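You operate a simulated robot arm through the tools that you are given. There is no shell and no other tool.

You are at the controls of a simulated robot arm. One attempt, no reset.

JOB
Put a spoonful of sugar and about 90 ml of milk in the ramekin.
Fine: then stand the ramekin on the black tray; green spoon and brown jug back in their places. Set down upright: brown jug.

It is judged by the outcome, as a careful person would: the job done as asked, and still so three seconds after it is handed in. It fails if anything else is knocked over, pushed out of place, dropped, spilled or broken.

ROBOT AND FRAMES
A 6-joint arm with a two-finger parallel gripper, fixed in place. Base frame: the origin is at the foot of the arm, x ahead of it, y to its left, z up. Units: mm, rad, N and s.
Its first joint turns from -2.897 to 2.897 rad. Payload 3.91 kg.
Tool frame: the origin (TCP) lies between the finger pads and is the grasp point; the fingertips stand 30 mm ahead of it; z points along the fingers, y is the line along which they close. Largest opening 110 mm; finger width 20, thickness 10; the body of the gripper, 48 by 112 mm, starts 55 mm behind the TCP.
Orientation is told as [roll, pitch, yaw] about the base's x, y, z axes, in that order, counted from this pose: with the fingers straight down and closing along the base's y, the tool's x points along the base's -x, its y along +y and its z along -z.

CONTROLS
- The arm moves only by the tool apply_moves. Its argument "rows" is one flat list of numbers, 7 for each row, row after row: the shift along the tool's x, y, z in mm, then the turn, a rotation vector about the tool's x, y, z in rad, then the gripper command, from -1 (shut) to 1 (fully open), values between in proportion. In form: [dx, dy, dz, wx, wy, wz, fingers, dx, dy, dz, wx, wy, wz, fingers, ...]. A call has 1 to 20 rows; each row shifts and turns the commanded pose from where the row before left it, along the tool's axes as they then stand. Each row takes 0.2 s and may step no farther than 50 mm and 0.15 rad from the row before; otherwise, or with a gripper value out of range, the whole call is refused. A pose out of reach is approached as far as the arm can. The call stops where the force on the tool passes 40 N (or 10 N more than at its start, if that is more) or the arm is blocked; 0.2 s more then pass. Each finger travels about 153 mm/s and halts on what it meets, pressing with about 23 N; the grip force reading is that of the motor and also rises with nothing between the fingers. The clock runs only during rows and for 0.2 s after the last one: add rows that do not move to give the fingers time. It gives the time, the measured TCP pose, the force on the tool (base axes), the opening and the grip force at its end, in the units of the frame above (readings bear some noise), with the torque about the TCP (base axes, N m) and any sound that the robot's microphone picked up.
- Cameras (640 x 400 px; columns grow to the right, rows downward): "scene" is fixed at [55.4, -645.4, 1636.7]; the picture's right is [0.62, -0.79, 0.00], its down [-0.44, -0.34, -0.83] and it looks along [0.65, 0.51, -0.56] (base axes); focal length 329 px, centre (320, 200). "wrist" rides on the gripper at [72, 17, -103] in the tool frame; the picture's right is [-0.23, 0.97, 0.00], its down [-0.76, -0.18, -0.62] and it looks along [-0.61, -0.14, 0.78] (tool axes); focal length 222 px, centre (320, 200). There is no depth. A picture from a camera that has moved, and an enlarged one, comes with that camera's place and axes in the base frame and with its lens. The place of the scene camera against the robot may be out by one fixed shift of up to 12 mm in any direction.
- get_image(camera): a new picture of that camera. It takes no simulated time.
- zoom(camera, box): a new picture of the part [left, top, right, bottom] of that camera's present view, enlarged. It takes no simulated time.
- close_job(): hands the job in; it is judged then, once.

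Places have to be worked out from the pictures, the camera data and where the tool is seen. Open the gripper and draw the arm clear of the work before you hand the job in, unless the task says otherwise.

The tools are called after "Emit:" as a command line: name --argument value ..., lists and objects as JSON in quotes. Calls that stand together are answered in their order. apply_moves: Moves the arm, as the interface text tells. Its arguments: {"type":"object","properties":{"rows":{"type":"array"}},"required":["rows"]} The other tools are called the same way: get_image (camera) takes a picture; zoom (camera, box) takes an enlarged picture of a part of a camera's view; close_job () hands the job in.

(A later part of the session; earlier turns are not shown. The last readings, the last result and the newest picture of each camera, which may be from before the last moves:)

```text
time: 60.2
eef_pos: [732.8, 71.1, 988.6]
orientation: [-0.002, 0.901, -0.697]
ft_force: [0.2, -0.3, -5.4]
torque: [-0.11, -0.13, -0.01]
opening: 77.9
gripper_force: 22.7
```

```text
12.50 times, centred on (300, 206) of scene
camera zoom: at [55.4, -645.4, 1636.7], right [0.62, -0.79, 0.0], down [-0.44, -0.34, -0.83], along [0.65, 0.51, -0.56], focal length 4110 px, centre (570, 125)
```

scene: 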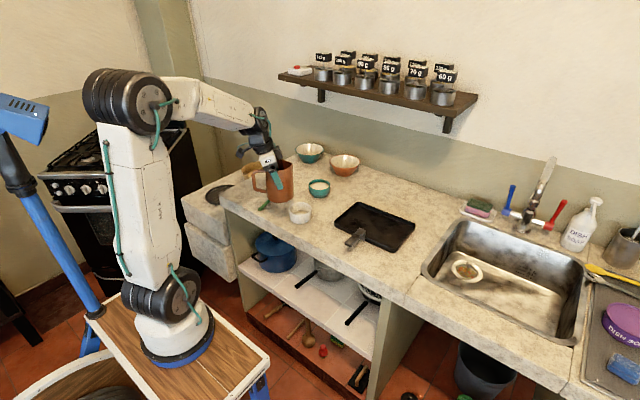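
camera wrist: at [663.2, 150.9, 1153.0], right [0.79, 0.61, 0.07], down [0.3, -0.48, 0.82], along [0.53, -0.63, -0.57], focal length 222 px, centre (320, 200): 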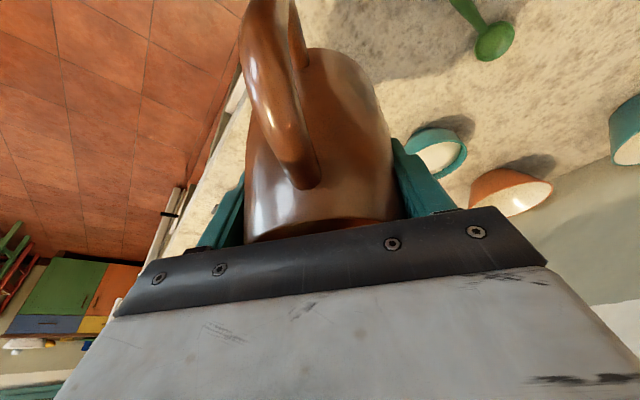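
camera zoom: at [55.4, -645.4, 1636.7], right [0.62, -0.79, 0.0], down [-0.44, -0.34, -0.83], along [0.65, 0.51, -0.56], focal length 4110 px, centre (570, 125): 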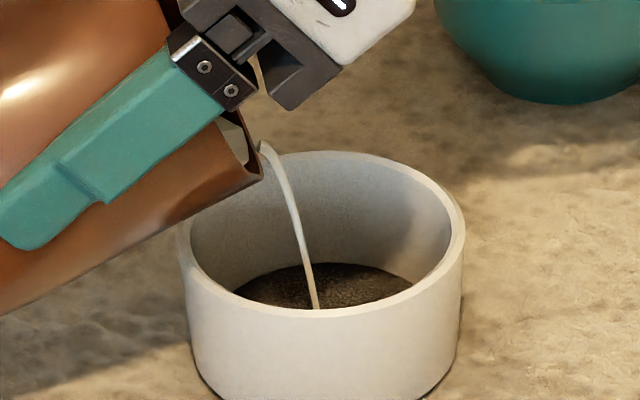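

Milk is flowing in a thin stream into the ramekin. I hold this tilt briefly and watch the level.

Emit:
apply_moves --rows '[0, 0, 0, 0, 0, 0, -1, 0, 0, 0, 0, 0, 0, -1]'

Emit:
zoom --camera "scene" --box '[284, 190, 316, 222]'

```text
time: 60.8
eef_pos: [732.5, 72.4, 987.7]
orientation: [-0.002, 0.9, -0.7]
ft_force: [-0.3, -0.1, -5.2]
torque: [-0.11, -0.16, 0.03]
opening: 78.0
gripper_force: 23.2
```

```text
12.50 times, centred on (300, 206) of scene
camera zoom: at [55.4, -645.4, 1636.7], right [0.62, -0.79, 0.0], down [-0.44, -0.34, -0.83], along [0.65, 0.51, -0.56], focal length 4110 px, centre (570, 125)
```

zoom: 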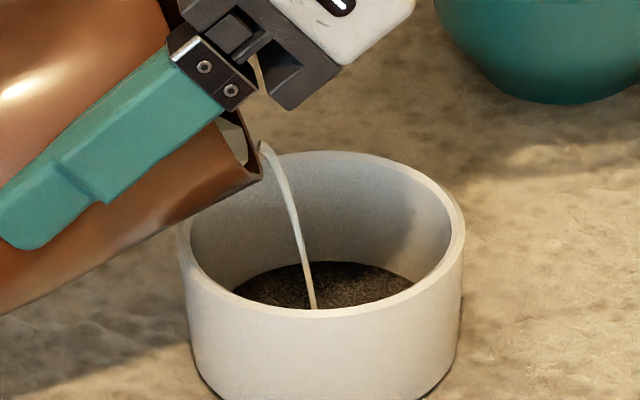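

Level is rising slowly (roughly 1 mm so far). I tilt another 0.02 rad and hold longer.

Emit:
apply_moves --rows '[-0.6, 0, -0.6, 0, 0.02, 0, -1, 0, 0, 0, 0, 0, 0, -1, 0, 0, 0, 0, 0, 0, -1, 0, 0, 0, 0, 0, 0, -1, 0, 0, 0, 0, 0, 0, -1]'

Emit:
zoom --camera "scene" --box '[284, 190, 316, 222]'

```text
time: 62.0
eef_pos: [733.9, 70.6, 988.0]
orientation: [0.0, 0.919, -0.698]
ft_force: [-0.1, -0.2, -6.2]
torque: [-0.13, -0.18, 0.0]
opening: 77.9
gripper_force: 23.1
```

```text
12.50 times, centred on (300, 206) of scene
camera zoom: at [55.4, -645.4, 1636.7], right [0.62, -0.79, 0.0], down [-0.44, -0.34, -0.83], along [0.65, 0.51, -0.56], focal length 4110 px, centre (570, 125)
```

zoom: 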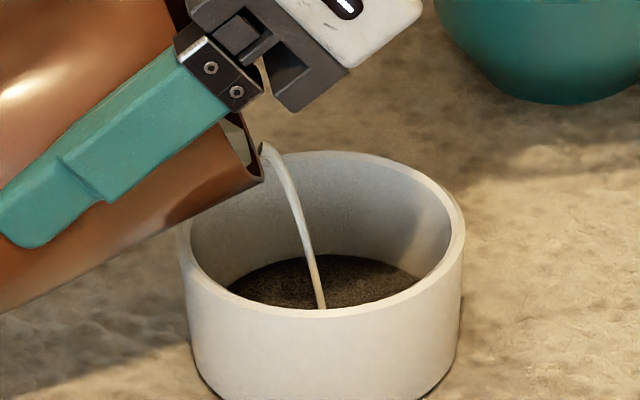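

Rise of roughly 3–4 mm (~16 ml). Continuing: +0.02 rad and hold.

Emit:
apply_moves --rows '[-0.6, 0, -0.6, 0, 0.02, 0, -1, 0, 0, 0, 0, 0, 0, -1, 0, 0, 0, 0, 0, 0, -1, 0, 0, 0, 0, 0, 0, -1, 0, 0, 0, 0, 0, 0, -1, 0, 0, 0, 0, 0, 0, -1, 0, 0, 0, 0, 0, 0, -1]'

Emit:
zoom --camera "scene" --box '[284, 190, 316, 222]'

```text
time: 63.6
eef_pos: [734.8, 69.7, 987.9]
orientation: [-0.002, 0.942, -0.697]
ft_force: [0.4, -0.6, -5.2]
torque: [-0.12, -0.15, 0.03]
opening: 77.8
gripper_force: 22.6
```

```text
12.50 times, centred on (300, 206) of scene
camera zoom: at [55.4, -645.4, 1636.7], right [0.62, -0.79, 0.0], down [-0.44, -0.34, -0.83], along [0.65, 0.51, -0.56], focal length 4110 px, centre (570, 125)
```

zoom: 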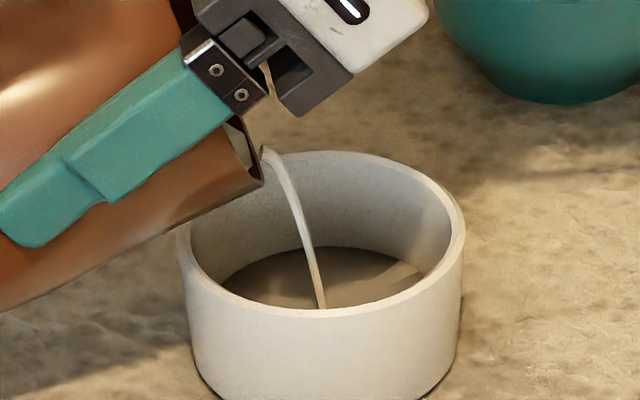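

Level has risen ~7 mm (~34 ml) and the stream is steady. I hold this tilt for another ~1.4 s.

Emit:
apply_moves --rows '[0, 0, 0, 0, 0, 0, -1, 0, 0, 0, 0, 0, 0, -1, 0, 0, 0, 0, 0, 0, -1, 0, 0, 0, 0, 0, 0, -1, 0, 0, 0, 0, 0, 0, -1, 0, 0, 0, 0, 0, 0, -1]'

Emit:
zoom --camera "scene" --box '[284, 190, 316, 222]'

```text
time: 65.0
eef_pos: [734.2, 71.5, 987.0]
orientation: [-0.001, 0.938, -0.699]
ft_force: [-0.4, -0.3, -5.7]
torque: [-0.11, -0.12, 0.01]
opening: 78.1
gripper_force: 23.2
```

```text
12.50 times, centred on (300, 206) of scene
camera zoom: at [55.4, -645.4, 1636.7], right [0.62, -0.79, 0.0], down [-0.44, -0.34, -0.83], along [0.65, 0.51, -0.56], focal length 4110 px, centre (570, 125)
```

zoom: 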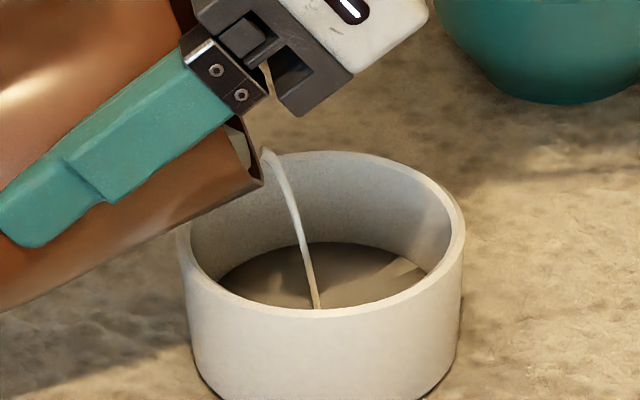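

Stream is thinning (≈41 ml so far). Tilt +0.03 rad more and hold.

Emit:
apply_moves --rows '[-0.5, 0, -0.6, 0, 0.015, 0, -1, -0.5, 0, -0.6, 0, 0.015, 0, -1, 0, 0, 0, 0, 0, 0, -1, 0, 0, 0, 0, 0, 0, -1, 0, 0, 0, 0, 0, 0, -1, 0, 0, 0, 0, 0, 0, -1, 0, 0, 0, 0, 0, 0, -1]'

Emit:
zoom --camera "scene" --box '[284, 190, 316, 222]'

```text
time: 66.6
eef_pos: [734.7, 70.6, 987.2]
orientation: [-0.002, 0.97, -0.698]
ft_force: [-0.2, -0.4, -4.3]
torque: [-0.09, -0.16, 0.02]
opening: 77.9
gripper_force: 22.9
```

```text
12.50 times, centred on (300, 206) of scene
camera zoom: at [55.4, -645.4, 1636.7], right [0.62, -0.79, 0.0], down [-0.44, -0.34, -0.83], along [0.65, 0.51, -0.56], focal length 4110 px, centre (570, 125)
```

zoom: 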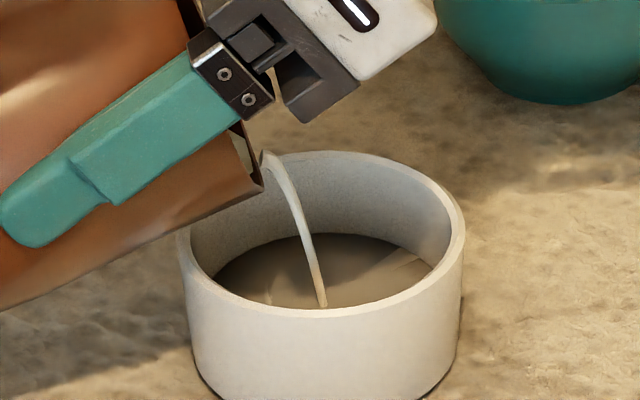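

≈57 ml now, stream still good. I hold another ~1.2 s.

Emit:
apply_moves --rows '[0, 0, 0, 0, 0, 0, -1, 0, 0, 0, 0, 0, 0, -1, 0, 0, 0, 0, 0, 0, -1, 0, 0, 0, 0, 0, 0, -1, 0, 0, 0, 0, 0, 0, -1]'

Emit:
zoom --camera "scene" --box '[284, 190, 316, 222]'

```text
time: 67.8
eef_pos: [735.6, 70.1, 987.7]
orientation: [-0.002, 0.972, -0.698]
ft_force: [-0.1, 0.0, -5.0]
torque: [-0.08, -0.14, 0.0]
opening: 78.1
gripper_force: 22.5
```

```text
12.50 times, centred on (300, 206) of scene
camera zoom: at [55.4, -645.4, 1636.7], right [0.62, -0.79, 0.0], down [-0.44, -0.34, -0.83], along [0.65, 0.51, -0.56], focal length 4110 px, centre (570, 125)
```

zoom: 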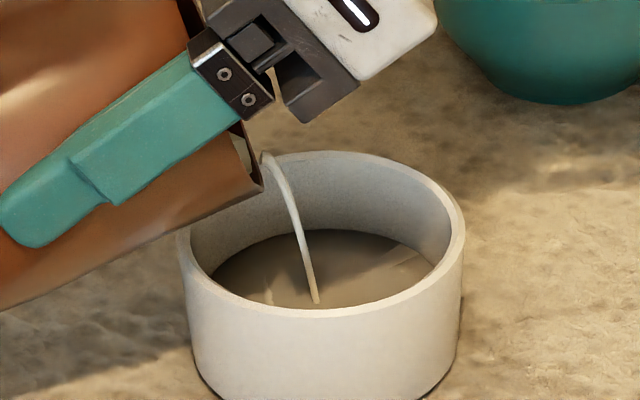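

≈65 ml. Stream is thinning again; a further +0.025 rad and hold.

Emit:
apply_moves --rows '[-0.4, 0, -0.6, 0, 0.0125, 0, -1, -0.4, 0, -0.6, 0, 0.0125, 0, -1, 0, 0, 0, 0, 0, 0, -1, 0, 0, 0, 0, 0, 0, -1, 0, 0, 0, 0, 0, 0, -1, 0, 0, 0, 0, 0, 0, -1]'

Emit:
zoom --camera "scene" --box '[284, 190, 316, 222]'

```text
time: 69.2
eef_pos: [735.9, 69.6, 987.3]
orientation: [-0.001, 0.994, -0.698]
ft_force: [0.0, -0.6, -4.4]
torque: [-0.1, -0.15, 0.01]
opening: 78.0
gripper_force: 22.7
```

```text
12.50 times, centred on (300, 206) of scene
camera zoom: at [55.4, -645.4, 1636.7], right [0.62, -0.79, 0.0], down [-0.44, -0.34, -0.83], along [0.65, 0.51, -0.56], focal length 4110 px, centre (570, 125)
```

zoom: 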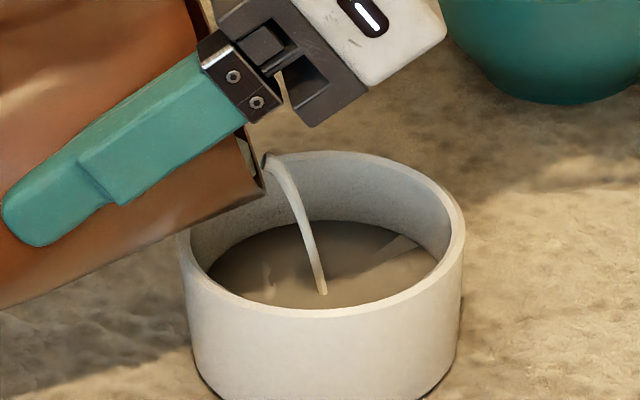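

≈82 ml. I let it run ~0.4 s more, then tilt the jug back while raising it.

Emit:
apply_moves --rows '[0, 0, 0, 0, 0, 0, -1, 0, 0, 0, 0, 0, 0, -1, 0, 0, 0, 0, -0.06, 0, -1, 4, 0, -2.9, 0, -0.1, 0, -1, 9, 0, -8, 0, -0.12, 0, -1, 9.6, 0, -11.5, 0, -0.12, 0, -1, 10.4, 0, -17.1, 0, -0.12, 0, -1, 0, 0, 0, 0, 0, 0, -1]'

Emit:
zoom --camera "scene" --box '[284, 190, 316, 222]'

Emit:
zoom --camera "scene" --box '[255, 150, 335, 230]'

```text
time: 71.0
eef_pos: [737.5, 69.4, 1040.3]
orientation: [-0.001, 0.476, -0.698]
ft_force: [0.1, -0.2, -4.5]
torque: [-0.08, -0.1, -0.01]
opening: 77.8
gripper_force: 23.2
```

```text
12.50 times, centred on (300, 206) of scene
camera zoom: at [55.4, -645.4, 1636.7], right [0.62, -0.79, 0.0], down [-0.44, -0.34, -0.83], along [0.65, 0.51, -0.56], focal length 4110 px, centre (570, 125)
```

zoom: 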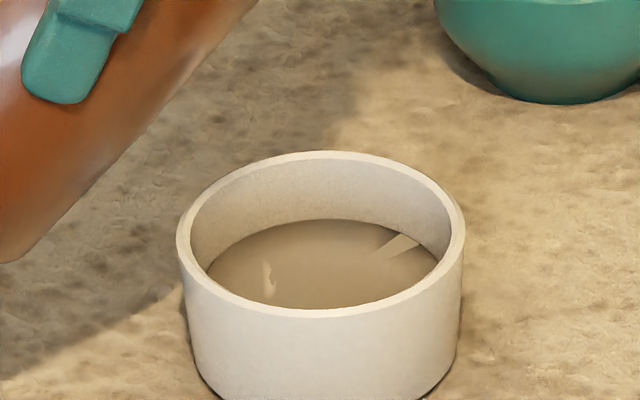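

```text
5.00 times, centred on (295, 190) of scene
camera zoom: at [55.4, -645.4, 1636.7], right [0.62, -0.79, 0.0], down [-0.44, -0.34, -0.83], along [0.65, 0.51, -0.56], focal length 1644 px, centre (445, 250)
```

zoom: 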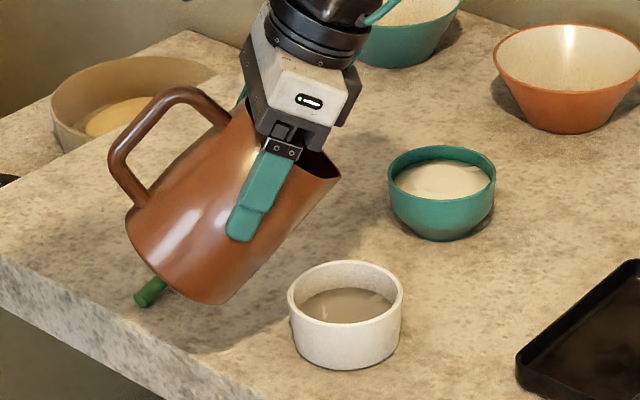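

Pour stopped cleanly, nothing spilled. I zoom in further to measure the milk level precisely.

Emit:
zoom --camera "scene" --box '[288, 200, 314, 226]'

```text
15.38 times, centred on (301, 213) of scene
camera zoom: at [55.4, -645.4, 1636.7], right [0.62, -0.79, 0.0], down [-0.44, -0.34, -0.83], along [0.65, 0.51, -0.56], focal length 5059 px, centre (612, 0)
```

zoom: 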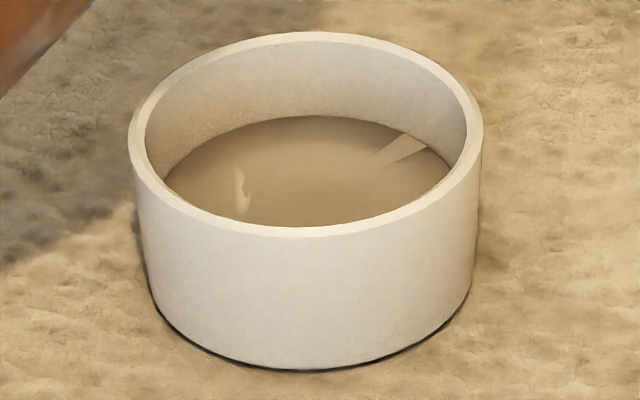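

Careful measurement (tapered ramekin, floor ~38.5 mm below rim, milk ~21 mm below rim) puts it at only ≈70–75 ml. I'll pour ~17 ml more: back to the pour pose, stopping just under the last tilt.

Emit:
apply_moves --rows '[0, 0, 0, 0, 0.12, 0, -1, -10.4, 0, 17.1, 0, 0.12, 0, -1, -9.6, 0, 11.5, 0, 0.12, 0, -1, -9, 0, 8, 0, 0.1, 0, -1, -4, 0, 2.9, 0, 0.03, 0, -1, 0, 0, 0, 0, 0, 0, -1]'

Emit:
zoom --camera "scene" --box '[284, 190, 316, 222]'

```text
time: 72.4
eef_pos: [736.3, 70.1, 987.0]
orientation: [-0.004, 0.965, -0.699]
ft_force: [-1.0, -0.4, -4.6]
torque: [-0.09, -0.13, 0.0]
opening: 77.9
gripper_force: 22.6
```

```text
12.50 times, centred on (300, 206) of scene
camera zoom: at [55.4, -645.4, 1636.7], right [0.62, -0.79, 0.0], down [-0.44, -0.34, -0.83], along [0.65, 0.51, -0.56], focal length 4110 px, centre (570, 125)
```

zoom: 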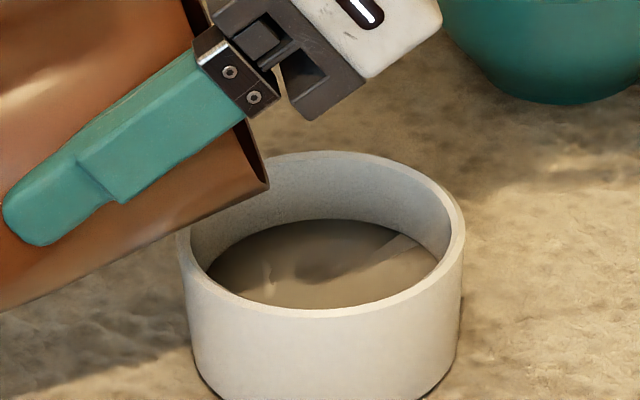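

No flow yet at 0.965 pitch; I step to ~1.0 and hold.

Emit:
apply_moves --rows '[0, 0, 0, 0, 0.02, 0, -1, 0, 0, 0, 0, 0.015, 0, -1, 0, 0, 0, 0, 0, 0, -1, 0, 0, 0, 0, 0, 0, -1, 0, 0, 0, 0, 0, 0, -1]'

Emit:
zoom --camera "scene" --box '[284, 190, 316, 222]'

```text
time: 73.6
eef_pos: [736.5, 68.5, 987.7]
orientation: [-0.002, 1.0, -0.696]
ft_force: [0.0, 0.1, -4.6]
torque: [-0.16, -0.12, -0.03]
opening: 77.8
gripper_force: 22.8
```

```text
12.50 times, centred on (300, 206) of scene
camera zoom: at [55.4, -645.4, 1636.7], right [0.62, -0.79, 0.0], down [-0.44, -0.34, -0.83], along [0.65, 0.51, -0.56], focal length 4110 px, centre (570, 125)
```

zoom: 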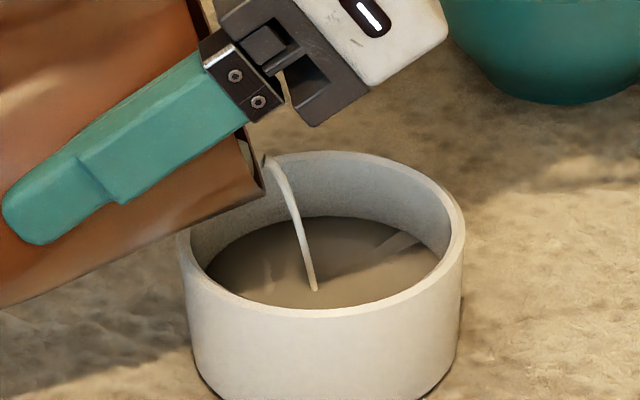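

Flow resumed gently (edge at row ~217, target ~209). A touch more tilt and hold.

Emit:
apply_moves --rows '[-0.3, 0, -0.4, 0, 0.015, 0, -1, 0, 0, 0, 0, 0, 0, -1, 0, 0, 0, 0, 0, 0, -1, 0, 0, 0, 0, 0, 0, -1, 0, 0, 0, 0, 0, 0, -1]'

Emit:
zoom --camera "scene" --box '[288, 200, 314, 226]'

```text
time: 74.8
eef_pos: [737.8, 69.2, 987.5]
orientation: [-0.002, 1.016, -0.7]
ft_force: [0.5, 0.4, -4.3]
torque: [-0.11, -0.11, 0.02]
opening: 78.1
gripper_force: 23.5
```

```text
15.38 times, centred on (301, 213) of scene
camera zoom: at [55.4, -645.4, 1636.7], right [0.62, -0.79, 0.0], down [-0.44, -0.34, -0.83], along [0.65, 0.51, -0.56], focal length 5059 px, centre (612, 0)
```

zoom: 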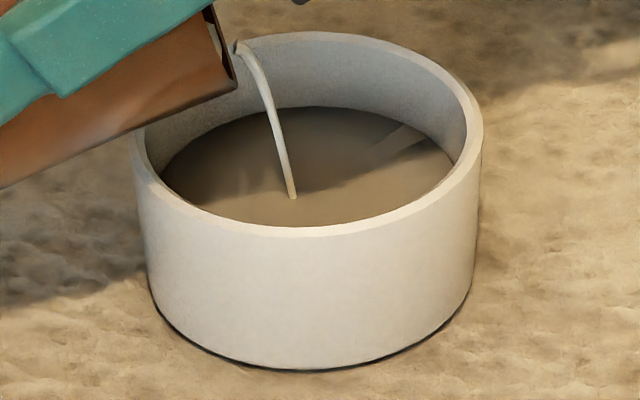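

Edge at row ~106, target ~102.5, i.e. about 5 ml to go. One short hold, then tilt back and raise, all the way to upright.

Emit:
apply_moves --rows '[0, 0, 0, 0, 0, 0, -1, 0, 0, 0, 0, -0.06, 0, -1, 4, 0, -2.9, 0, -0.1, 0, -1, 9, 0, -8, 0, -0.12, 0, -1, 9.6, 0, -11.5, 0, -0.12, 0, -1, 10.4, 0, -17.1, 0, -0.12, 0, -1, 7.7, 0, -18.5, 0, -0.12, 0, -1, 3.6, 0, -14.6, 0, -0.12, 0, -1, 0, 0, 0, 0, -0.12, 0, -1, 0, 0, 0, 0, -0.12, 0, -1, 0, 0, 0, 0, -0.12, 0, -1, 0, 0, 0, 0, -0.12, 0, -1, 0, 0, 0, 0, -0.12, 0, -1, 0, 0, 0, 0, -0.056, 0, -1, 0, 0, 0, 0, 0, 0, -1]'

Emit:
zoom --camera "scene" --box '[288, 200, 314, 226]'

Emit:
zoom --camera "scene" --box '[250, 140, 340, 230]'

```text
time: 78.0
eef_pos: [741.0, 66.4, 1073.9]
orientation: [0.0, -0.402, -0.696]
ft_force: [0.3, 0.4, -4.1]
torque: [0.01, 0.01, 0.0]
opening: 78.0
gripper_force: 23.6
```

```text
15.38 times, centred on (301, 213) of scene
camera zoom: at [55.4, -645.4, 1636.7], right [0.62, -0.79, 0.0], down [-0.44, -0.34, -0.83], along [0.65, 0.51, -0.56], focal length 5059 px, centre (612, 0)
```

zoom: 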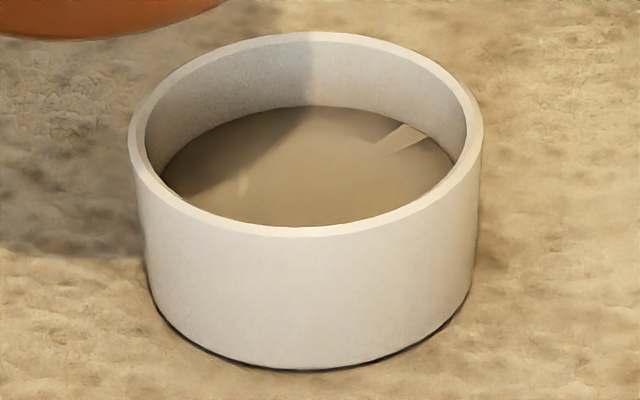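

```text
4.44 times, centred on (295, 185) of scene
camera zoom: at [55.4, -645.4, 1636.7], right [0.62, -0.79, 0.0], down [-0.44, -0.34, -0.83], along [0.65, 0.51, -0.56], focal length 1462 px, centre (431, 267)
```

zoom: 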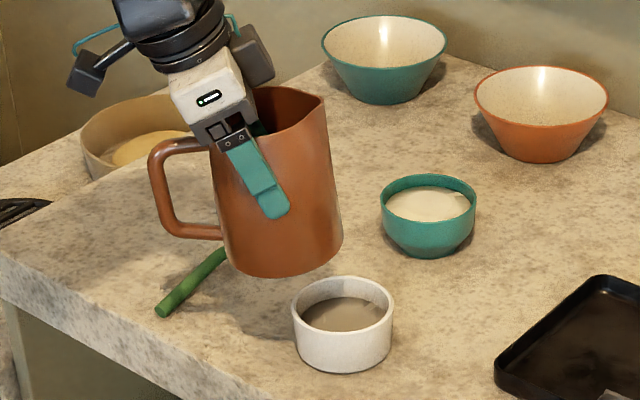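

The milk is now ≈18 mm below the rim, ≈87 ml by my measurement (force change agrees, ~0.9 N). The jug is slightly over-rotated back, so I level it (+0.1) and turn the yaw back to 0.

Emit:
apply_moves --rows '[0, 0, 0, 0, 0.1, 0, -1, 0, 0, 0, -0.0414, 0, -0.1337, -1, 0, 0, 0, -0.0414, 0, -0.1337, -1, 0, 0, 0, -0.0414, 0, -0.1337, -1, 0, 0, 0, -0.0414, 0, -0.1337, -1, 0, 0, 0, -0.0414, 0, -0.1337, -1, 0, 0, 0, 0, 0, 0, -1, 0, 0, 0, 0, 0, 0, -1]'

Emit:
zoom --camera "scene" --box '[250, 130, 340, 220]'

```text
time: 79.8
eef_pos: [740.3, 66.0, 1074.9]
orientation: [-0.002, -0.3, 0.004]
ft_force: [-1.0, 0.0, -4.5]
torque: [-0.02, -0.01, 0.0]
opening: 77.9
gripper_force: 23.8
```

```text
4.44 times, centred on (295, 175) of scene
camera zoom: at [55.4, -645.4, 1636.7], right [0.62, -0.79, 0.0], down [-0.44, -0.34, -0.83], along [0.65, 0.51, -0.56], focal length 1462 px, centre (431, 311)
```

zoom: 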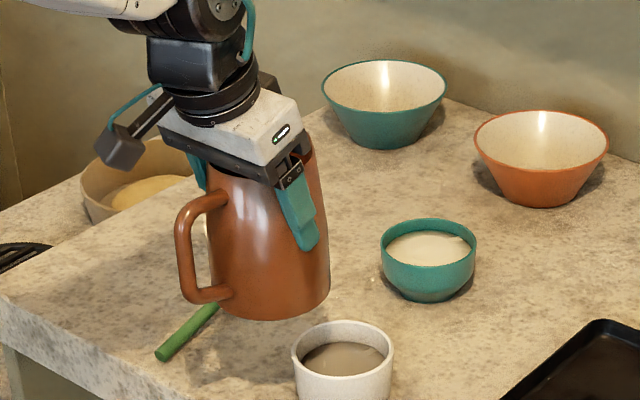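

Jug is upright and steady. I carry it smoothly back above its place.

Emit:
apply_moves --rows '[-2.5, 12.9, 1.6, 0, 0, 0, -1, -4.5, 23.3, 2.8, 0, 0, 0, -1, -6, 31.1, 3.7, 0, 0, 0, -1, -6, 31.1, 3.7, 0, 0, 0, -1, -6, 31.1, 3.7, 0, 0, 0, -1, -6, 31.1, 3.7, 0, 0, 0, -1, -6, 31.1, 3.7, 0, 0, 0, -1, -6, 31.1, 3.7, 0, 0, 0, -1, -4.5, 23.3, 2.8, 0, 0, 0, -1, -2.5, 12.9, 1.6, 0, 0, 0, -1, 0, 0, 0, 0, 0, 0, -1, 0, 0, 0, 0, 0, 0, -1]'

Emit:
zoom --camera "scene" --box '[212, 130, 292, 200]'

```text
time: 82.4
eef_pos: [799.3, 324.0, 1058.7]
orientation: [-0.003, -0.3, 0.005]
ft_force: [-0.6, 0.7, -5.3]
torque: [0.02, -0.03, -0.01]
opening: 77.9
gripper_force: 23.0
```

```text
5.71 times, centred on (252, 165) of scene
camera zoom: at [55.4, -645.4, 1636.7], right [0.62, -0.79, 0.0], down [-0.44, -0.34, -0.83], along [0.65, 0.51, -0.56], focal length 1879 px, centre (709, 400)
```

zoom: 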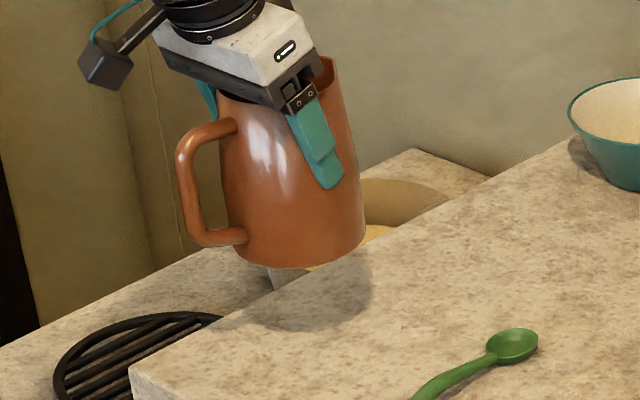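

Before setting the jug down I re-measure the milk level in the ramekin at high zoom, now fully unobstructed.

Emit:
zoom --camera "scene" --box '[290, 200, 312, 214]'

Emit:
zoom --camera "scene" --box '[288, 202, 314, 228]'

```text
16.00 times, centred on (301, 207) of scene
camera zoom: at [55.4, -645.4, 1636.7], right [0.62, -0.79, 0.0], down [-0.44, -0.34, -0.83], along [0.65, 0.51, -0.56], focal length 5261 px, centre (624, 88)
```

zoom: 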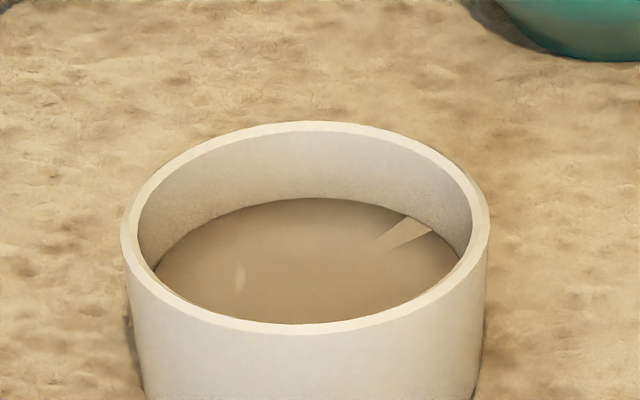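

```text
15.38 times, centred on (301, 215) of scene
camera zoom: at [55.4, -645.4, 1636.7], right [0.62, -0.79, 0.0], down [-0.44, -0.34, -0.83], along [0.65, 0.51, -0.56], focal length 5059 px, centre (612, -31)
```

zoom: 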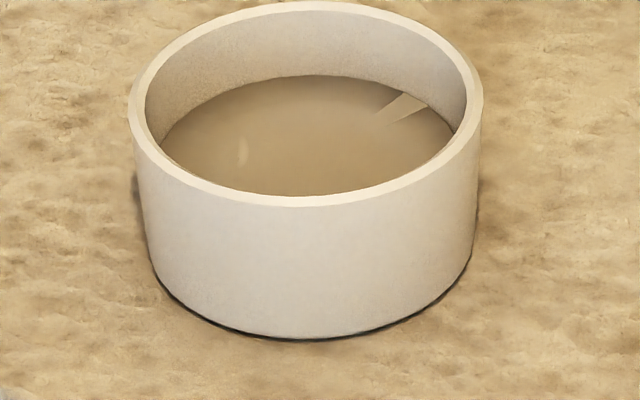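

The level reading stays at ≈85–88 ml: good for "about 90". Now I lower the jug onto its original spot.

Emit:
apply_moves --rows '[8.6, 0.4, 26.1, 0, 0, 0, -1, 8.6, 0.4, 26.1, 0, 0, 0, -1, 5.7, 0.2, 17.4, 0, 0, 0, -1, 3.5, 0.1, 10.5, 0, 0, 0, -1, 1.3, 0.1, 4, 0, 0, 0, -1, 0, 0, 0, 0, 0, 0, -1, 0, 0, 0, 0, 0, 0, -1]'

Emit:
zoom --camera "scene" --box '[222, 154, 272, 202]'

```text
time: 84.0
eef_pos: [795.7, 324.8, 970.3]
orientation: [-0.001, -0.301, 0.005]
ft_force: [-0.1, 0.8, -4.8]
torque: [-0.01, 0.0, 0.03]
opening: 78.0
gripper_force: 23.0
```

```text
8.33 times, centred on (247, 178) of scene
camera zoom: at [55.4, -645.4, 1636.7], right [0.62, -0.79, 0.0], down [-0.44, -0.34, -0.83], along [0.65, 0.51, -0.56], focal length 2740 px, centre (928, 383)
```

zoom: 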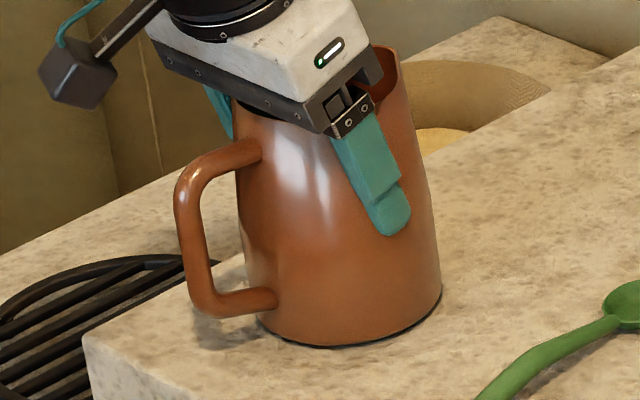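

Only ~3 mm above the counter, matching the original picture. Down the last bit.

Emit:
apply_moves --rows '[0.4, 0, 1.9, 0, 0, 0, -1, 0.2, 0, 1, 0, 0, 0, -1, 0, 0, 0, 0, 0, 0, -1, 0, 0, 0, 0, 0, 0, -1]'

```text
time: 85.0
eef_pos: [795.9, 324.8, 968.7]
orientation: [0.0, -0.302, 0.003]
ft_force: [2.4, -4.0, 11.8]
torque: [0.03, 0.26, 0.0]
opening: 77.8
gripper_force: 22.6
```

Firm contact with the counter (force reversed). I ease off ~1 mm, check, then release.

Emit:
apply_moves --rows '[-0.3, 0, -1, 0, 0, 0, -1, 0, 0, 0, 0, 0, 0, -1, 0, 0, 0, 0, 0, 0, -1]'

```text
time: 85.8
eef_pos: [795.1, 325.6, 968.4]
orientation: [-0.002, -0.301, 0.002]
ft_force: [3.1, -3.1, 6.3]
torque: [0.14, -0.2, -0.08]
opening: 77.8
gripper_force: 23.1
```

Emit:
apply_moves --rows '[-0.3, 0, -1, 0, 0, 0, -1, 0, 0, 0, 0, 0, 0, -1, 0, 0, 0, 0, 0, 0, -1]'

Emit:
zoom --camera "scene" --box '[222, 154, 272, 202]'

```text
time: 86.6
eef_pos: [798.0, 325.0, 968.6]
orientation: [0.0, -0.3, 0.004]
ft_force: [0.2, -0.4, -4.2]
torque: [0.0, 0.03, -0.03]
opening: 77.7
gripper_force: 23.2
```

```text
8.33 times, centred on (247, 178) of scene
camera zoom: at [55.4, -645.4, 1636.7], right [0.62, -0.79, 0.0], down [-0.44, -0.34, -0.83], along [0.65, 0.51, -0.56], focal length 2740 px, centre (928, 383)
```

zoom: 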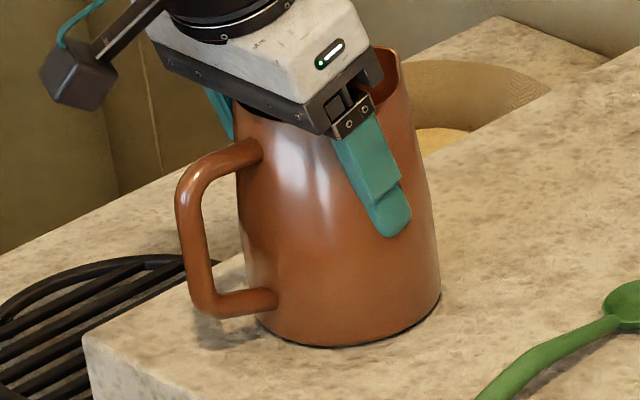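

It is now hanging a fraction of a millimetre over the counter; down 0.7 mm and release gradually.

Emit:
apply_moves --rows '[0.2, 0, 0.7, 0, 0, 0, -1, 0, 0, 0, 0, 0, 0, -1, 0, 0, 0, 0, 0, 0, 0.5, 0, 0, 0, 0, 0, 0, 0.7, 0, 0, 0, 0, 0, 0, 0.85, 0, 0, 0, 0, 0, 0, 1, 0, 0, 0, 0, 0, 0, 1]'

Emit:
zoom --camera "scene" --box '[222, 154, 272, 202]'

Emit:
get_image --camera "wrist"

```text
time: 88.2
eef_pos: [796.8, 324.5, 969.6]
orientation: [-0.001, -0.3, 0.004]
ft_force: [-0.5, 0.0, -0.3]
torque: [0.02, 0.01, 0.0]
opening: 110.1
gripper_force: 0.2
```

```text
8.33 times, centred on (247, 178) of scene
camera zoom: at [55.4, -645.4, 1636.7], right [0.62, -0.79, 0.0], down [-0.44, -0.34, -0.83], along [0.65, 0.51, -0.56], focal length 2740 px, centre (928, 383)
```

zoom: 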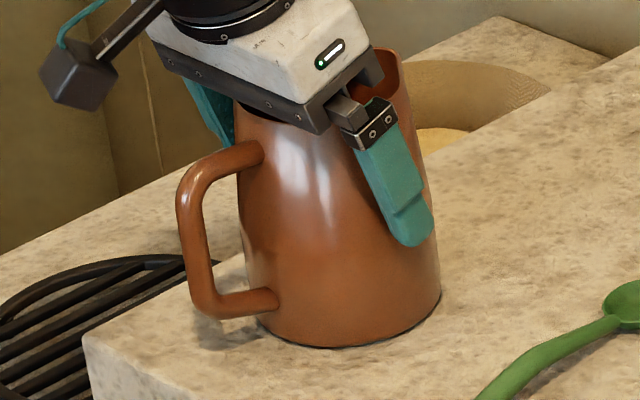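

```text
taken
camera wrist: at [697.0, 342.5, 1045.7], right [0.21, 0.97, 0.07], down [0.54, -0.17, 0.82], along [0.81, -0.14, -0.57], focal length 222 px, centre (320, 200)
```

wrist: 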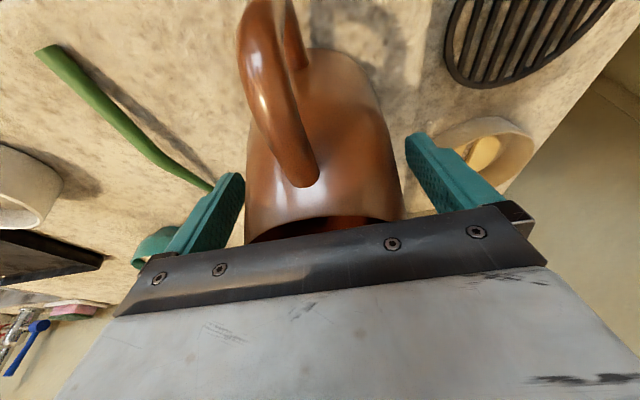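

The jug stands upright in its place. I rise clear, level the tool and move over to look down at the ramekin.

Emit:
apply_moves --rows '[-4.9, 0, -15.6, 0, 0, 0, 1, -9.7, 0, -31.3, 0, 0, 0, 1, -9.7, 0, -31.3, 0, 0, 0, 1, -9.7, 0, -31.3, 0, 0, 0, 1, -4.9, 0, -15.6, 0, 0, 0, 1, 0, 0, 0, 0, 0.15, 0, 1, 0, 0, 0, 0, 0.15, 0, 1, 11.7, -40.6, 0, 0, 0, 0, 1, 11.7, -40.6, 0, 0, 0, 0, 1, 11.7, -40.6, 0, 0, 0, 0, 1, 11.7, -40.6, 0, 0, 0, 0, 1, 11.7, -40.6, 0, 0, 0, 0, 1, 11.7, -40.6, 0, 0, 0, 0, 1, 11.7, -40.6, 0, 0, 0, 0, 1, 0, 0, 0, 0, 0, 0, 1, 0, 0, 0, 0, 0, 0, 1]'

Emit:
get_image --camera "wrist"

Emit:
get_image --camera "scene"

```text
time: 91.6
eef_pos: [714.2, 40.9, 1099.6]
orientation: [-0.001, 0.0, 0.004]
ft_force: [-0.1, -0.6, -0.3]
torque: [0.0, -0.01, 0.0]
opening: 109.8
gripper_force: 0.1
```

```text
taken
camera wrist: at [641.6, 58.5, 1203.1], right [0.22, 0.97, 0.0], down [0.76, -0.17, 0.62], along [0.61, -0.14, -0.78], focal length 222 px, centre (320, 200)
```

wrist: 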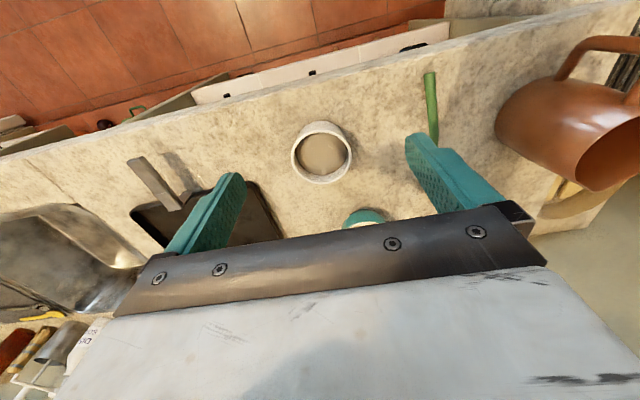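

```text
taken
```

scene: 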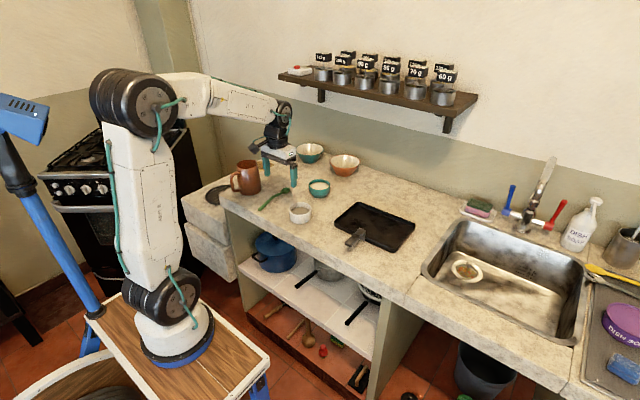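

Emit:
zoom --camera "wrist" --box '[280, 105, 370, 195]'

Emit:
zoom --camera "wrist" --box '[110, 130, 310, 260]'

Emit:
zoom --camera "scene" --box '[325, 190, 425, 265]'

```text
4.44 times, centred on (325, 150) of wrist
camera zoom: at [641.6, 58.5, 1203.1], right [0.22, 0.97, 0.0], down [0.76, -0.17, 0.62], along [0.61, -0.14, -0.78], focal length 987 px, centre (298, 422)
```

zoom: 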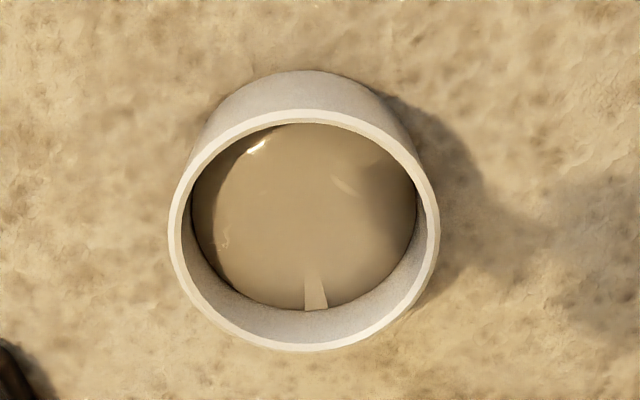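

```text
3.08 times, centred on (210, 195) of wrist
camera zoom: at [641.6, 58.5, 1203.1], right [0.22, 0.97, 0.0], down [0.76, -0.17, 0.62], along [0.61, -0.14, -0.78], focal length 684 px, centre (658, 215)
```

zoom: 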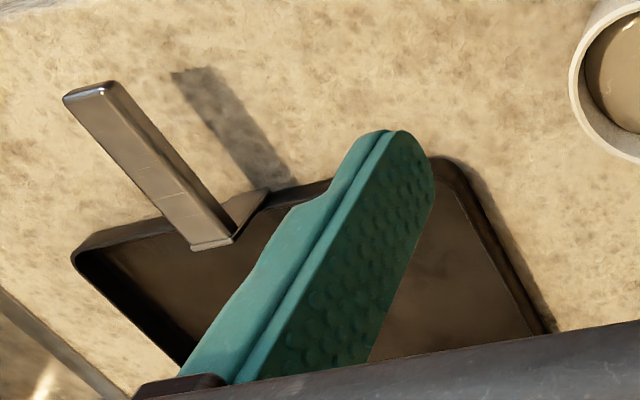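

```text
5.33 times, centred on (375, 228) of scene
camera zoom: at [55.4, -645.4, 1636.7], right [0.62, -0.79, 0.0], down [-0.44, -0.34, -0.83], along [0.65, 0.51, -0.56], focal length 1754 px, centre (27, 53)
```

zoom: 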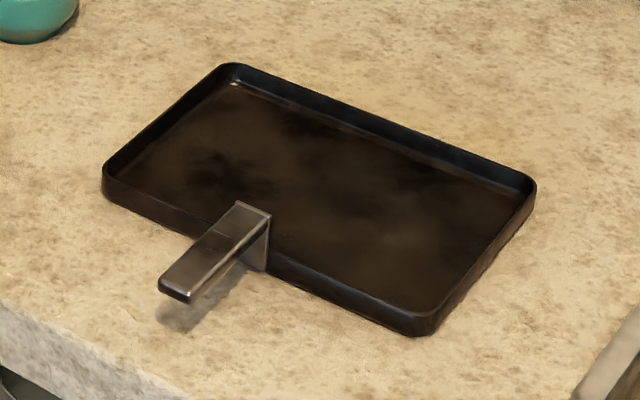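

Ramekin center is (787, 27.8), rim Ø86; the milk level again gives ≈86–90 ml. I move above it with the fingers open, stopping with the tips just above the rim.

Emit:
apply_moves --rows '[-24.3, -4.5, 33.2, 0, 0, 0, 1, -24.3, -4.5, 33.2, 0, 0, 0, 1, -24.3, -4.5, 33.2, 0, 0, 0, 1, 0, 0, 20, 0, 0, 0, 1, 0, 0, 20, 0, 0, 0, 1, 0, 0, 0, 0, 0, 0, 1, 0, 0, 0, 0, 0, 0, 1]'

Emit:
get_image --camera "wrist"

Emit:
zoom --camera "scene" --box '[265, 160, 345, 230]'

```text
time: 93.2
eef_pos: [789.4, 27.1, 960.8]
orientation: [-0.002, 0.0, 0.004]
ft_force: [-0.8, 0.0, 0.0]
torque: [0.0, 0.03, 0.02]
opening: 110.1
gripper_force: 0.0
```

```text
taken
camera wrist: at [715.7, 44.6, 1063.1], right [0.22, 0.97, 0.0], down [0.76, -0.17, 0.62], along [0.61, -0.14, -0.78], focal length 222 px, centre (320, 200)
```

wrist: 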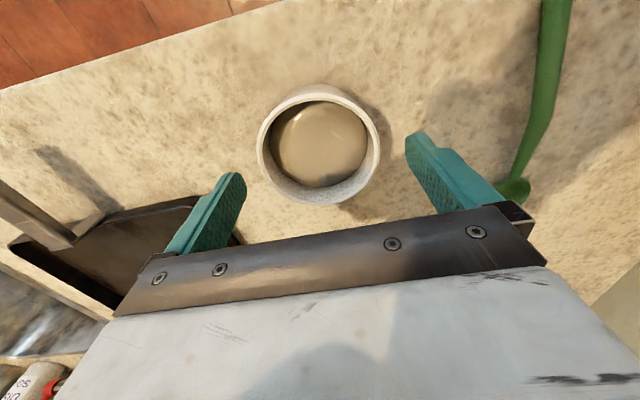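

```text
5.71 times, centred on (305, 195) of scene
camera zoom: at [55.4, -645.4, 1636.7], right [0.62, -0.79, 0.0], down [-0.44, -0.34, -0.83], along [0.65, 0.51, -0.56], focal length 1879 px, centre (406, 229)
```

zoom: 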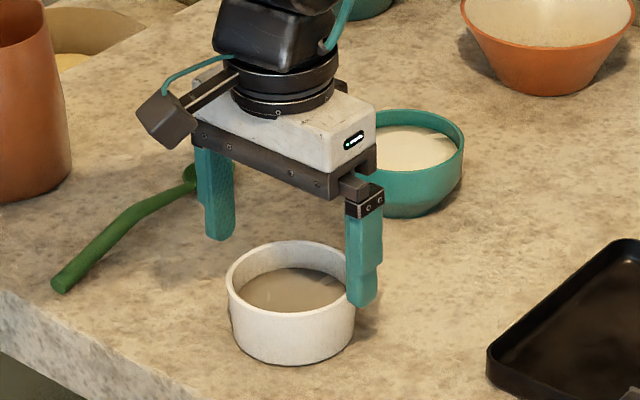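

Centre confirmed at (787, 28). Small correction and descend so the fingers flank the ramekin.

Emit:
apply_moves --rows '[1.5, 0.9, 18, 0, 0, 0, 1, 0, 0, 15, 0, 0, 0, 1, 0, 0, 10, 0, 0, 0, 1, 0, 0, 0, 0, 0, 0, 1, 0, 0, 0, 0, 0, 0, 1]'

Emit:
get_image --camera "wrist"

Emit:
zoom --camera "scene" --box '[275, 180, 325, 225]'

```text
time: 94.4
eef_pos: [787.5, 28.6, 917.1]
orientation: [-0.001, -0.001, 0.005]
ft_force: [-0.3, 0.7, 0.3]
torque: [-0.05, 0.01, 0.0]
opening: 109.8
gripper_force: 0.0
```

```text
taken
camera wrist: at [714.7, 46.1, 1020.0], right [0.22, 0.97, 0.0], down [0.76, -0.17, 0.62], along [0.61, -0.14, -0.78], focal length 222 px, centre (320, 200)
```

wrist: 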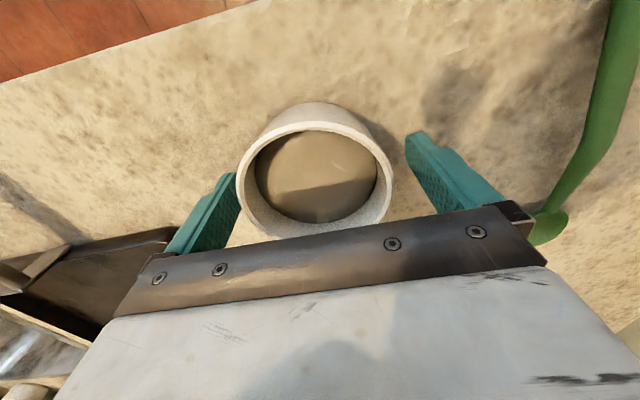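

```text
8.89 times, centred on (300, 202) of scene
camera zoom: at [55.4, -645.4, 1636.7], right [0.62, -0.79, 0.0], down [-0.44, -0.34, -0.83], along [0.65, 0.51, -0.56], focal length 2923 px, centre (498, 178)
```

zoom: 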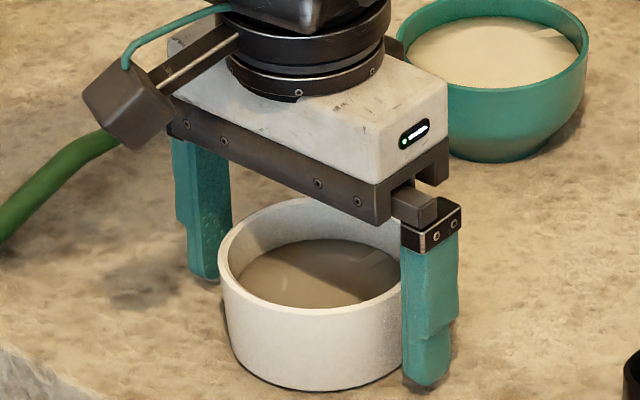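

The ramekin sits between the fingers. I close in small steps to avoid disturbing the milk.

Emit:
apply_moves --rows '[0, 0, 0, 0, 0, 0, 0.75, 0, 0, 0, 0, 0, 0, 0.66, 0, 0, 0, 0, 0, 0, 0.61, 0, 0, 0, 0, 0, 0, 0.57, 0, 0, 0, 0, 0, 0, 0.53, 0, 0, 0, 0, 0, 0, 0.45, 0, 0, 0, 0, 0, 0, 0.2, 0, 0, 0, 0, 0, 0, -1, 0, 0, 0, 0, 0, 0, -1, 0, 0, 0, 0, 0, 0, -1]'

Emit:
get_image --camera "wrist"

Emit:
zoom --camera "scene" --box '[275, 180, 325, 225]'

```text
time: 96.6
eef_pos: [787.6, 28.0, 917.6]
orientation: [-0.002, 0.001, 0.004]
ft_force: [0.4, -1.1, 0.0]
torque: [0.05, -0.04, -0.04]
opening: 85.2
gripper_force: 22.3
```

```text
taken
camera wrist: at [714.7, 46.0, 1020.1], right [0.22, 0.97, 0.0], down [0.76, -0.17, 0.62], along [0.61, -0.14, -0.78], focal length 222 px, centre (320, 200)
```

wrist: 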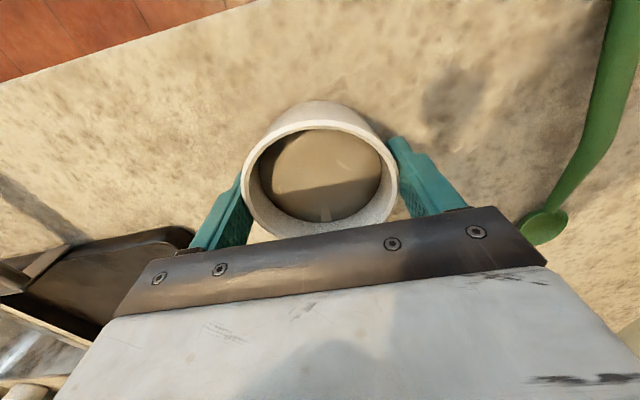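

```text
8.89 times, centred on (300, 202) of scene
camera zoom: at [55.4, -645.4, 1636.7], right [0.62, -0.79, 0.0], down [-0.44, -0.34, -0.83], along [0.65, 0.51, -0.56], focal length 2923 px, centre (498, 178)
```

zoom: 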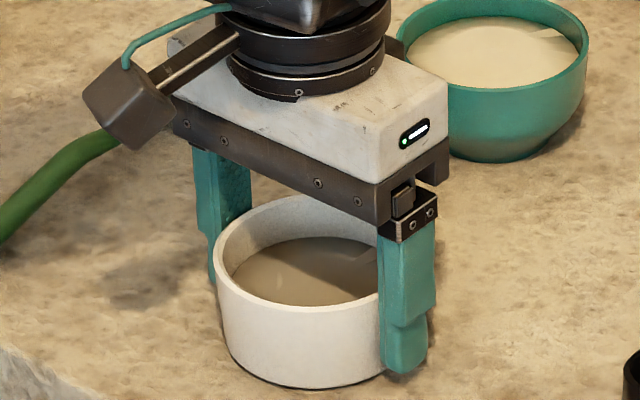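

Gripped at 85.2 mm. Gentle test lift of ~10 mm.

Emit:
apply_moves --rows '[0, 0, -1.5, 0, 0, 0, -1, 0, 0, -2.5, 0, 0, 0, -1, 0, 0, -3, 0, 0, 0, -1, 0, 0, -3, 0, 0, 0, -1, 0, 0, 0, 0, 0, 0, -1, 0, 0, 0, 0, 0, 0, -1]'

Emit:
zoom --camera "scene" --box '[275, 180, 325, 225]'

Emit:
get_image --camera "wrist"

```text
time: 98.0
eef_pos: [787.6, 28.9, 927.3]
orientation: [-0.001, 0.0, 0.004]
ft_force: [-0.4, -0.5, -3.1]
torque: [-0.01, 0.04, 0.03]
opening: 85.4
gripper_force: 23.1
```

```text
8.89 times, centred on (300, 202) of scene
camera zoom: at [55.4, -645.4, 1636.7], right [0.62, -0.79, 0.0], down [-0.44, -0.34, -0.83], along [0.65, 0.51, -0.56], focal length 2923 px, centre (498, 178)
```

zoom: 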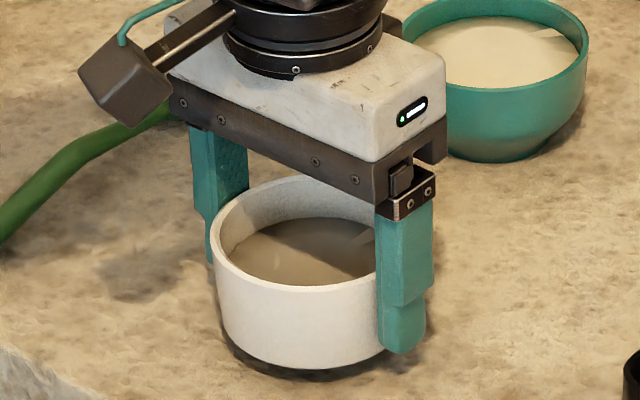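

```text
taken
camera wrist: at [714.0, 46.4, 1030.6], right [0.22, 0.97, 0.0], down [0.76, -0.17, 0.62], along [0.61, -0.14, -0.78], focal length 222 px, centre (320, 200)
```

wrist: 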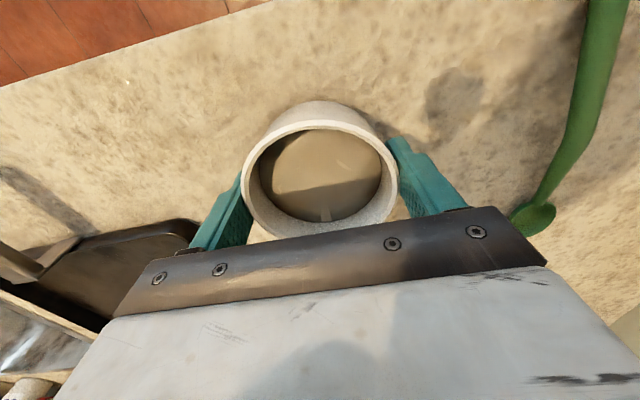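

Level and secure (~3.1 N). I raise it to ~z 997 and carry it slowly over the tray.

Emit:
apply_moves --rows '[0, 0, -10, 0, 0, 0, -1, 0, 0, -18, 0, 0, 0, -1, 0, 0, -20, 0, 0, 0, -1, 0, 0, -15, 0, 0, 0, -1, 0, 0, -7, 0, 0, 0, -1, -2.8, -5.7, 0, 0, 0, 0, -1, -5.6, -11.5, 0, 0, 0, 0, -1, -8.4, -17.2, 0, 0, 0, 0, -1, -10, -20.6, 0, 0, 0, 0, -1, -10, -20.6, 0, 0, 0, 0, -1, -10, -20.6, 0, 0, 0, 0, -1, -10, -20.6, 0, 0, 0, 0, -1, -10, -20.6, 0, 0, 0, 0, -1, -10, -20.6, 0, 0, 0, 0, -1, -10, -20.6, 0, 0, 0, 0, -1, -10, -20.6, 0, 0, 0, 0, -1, -7.8, -16.1, 0, 0, 0, 0, -1, -4.5, -9.2, 0, 0, 0, 0, -1, -2.2, -4.6, 0, 0, 0, 0, -1, 0, 0, 0, 0, 0, 0, -1]'

Emit:
get_image --camera "wrist"

Emit:
zoom --camera "scene" --box '[315, 150, 425, 260]'

```text
time: 102.2
eef_pos: [898.2, -201.4, 996.7]
orientation: [-0.002, -0.001, 0.003]
ft_force: [-0.2, -0.1, -2.7]
torque: [-0.02, 0.02, 0.0]
opening: 85.4
gripper_force: 23.1
```

```text
taken
camera wrist: at [825.5, -183.7, 1099.6], right [0.22, 0.97, 0.0], down [0.76, -0.17, 0.62], along [0.61, -0.14, -0.78], focal length 222 px, centre (320, 200)
```

wrist: 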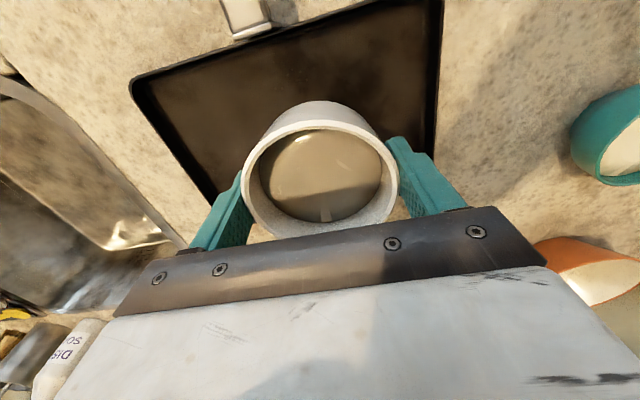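

```text
3.64 times, centred on (370, 205) of scene
camera zoom: at [55.4, -645.4, 1636.7], right [0.62, -0.79, 0.0], down [-0.44, -0.34, -0.83], along [0.65, 0.51, -0.56], focal length 1196 px, centre (138, 182)
```

zoom: 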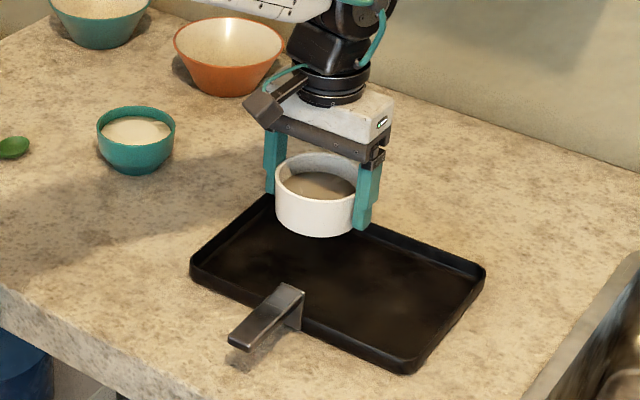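

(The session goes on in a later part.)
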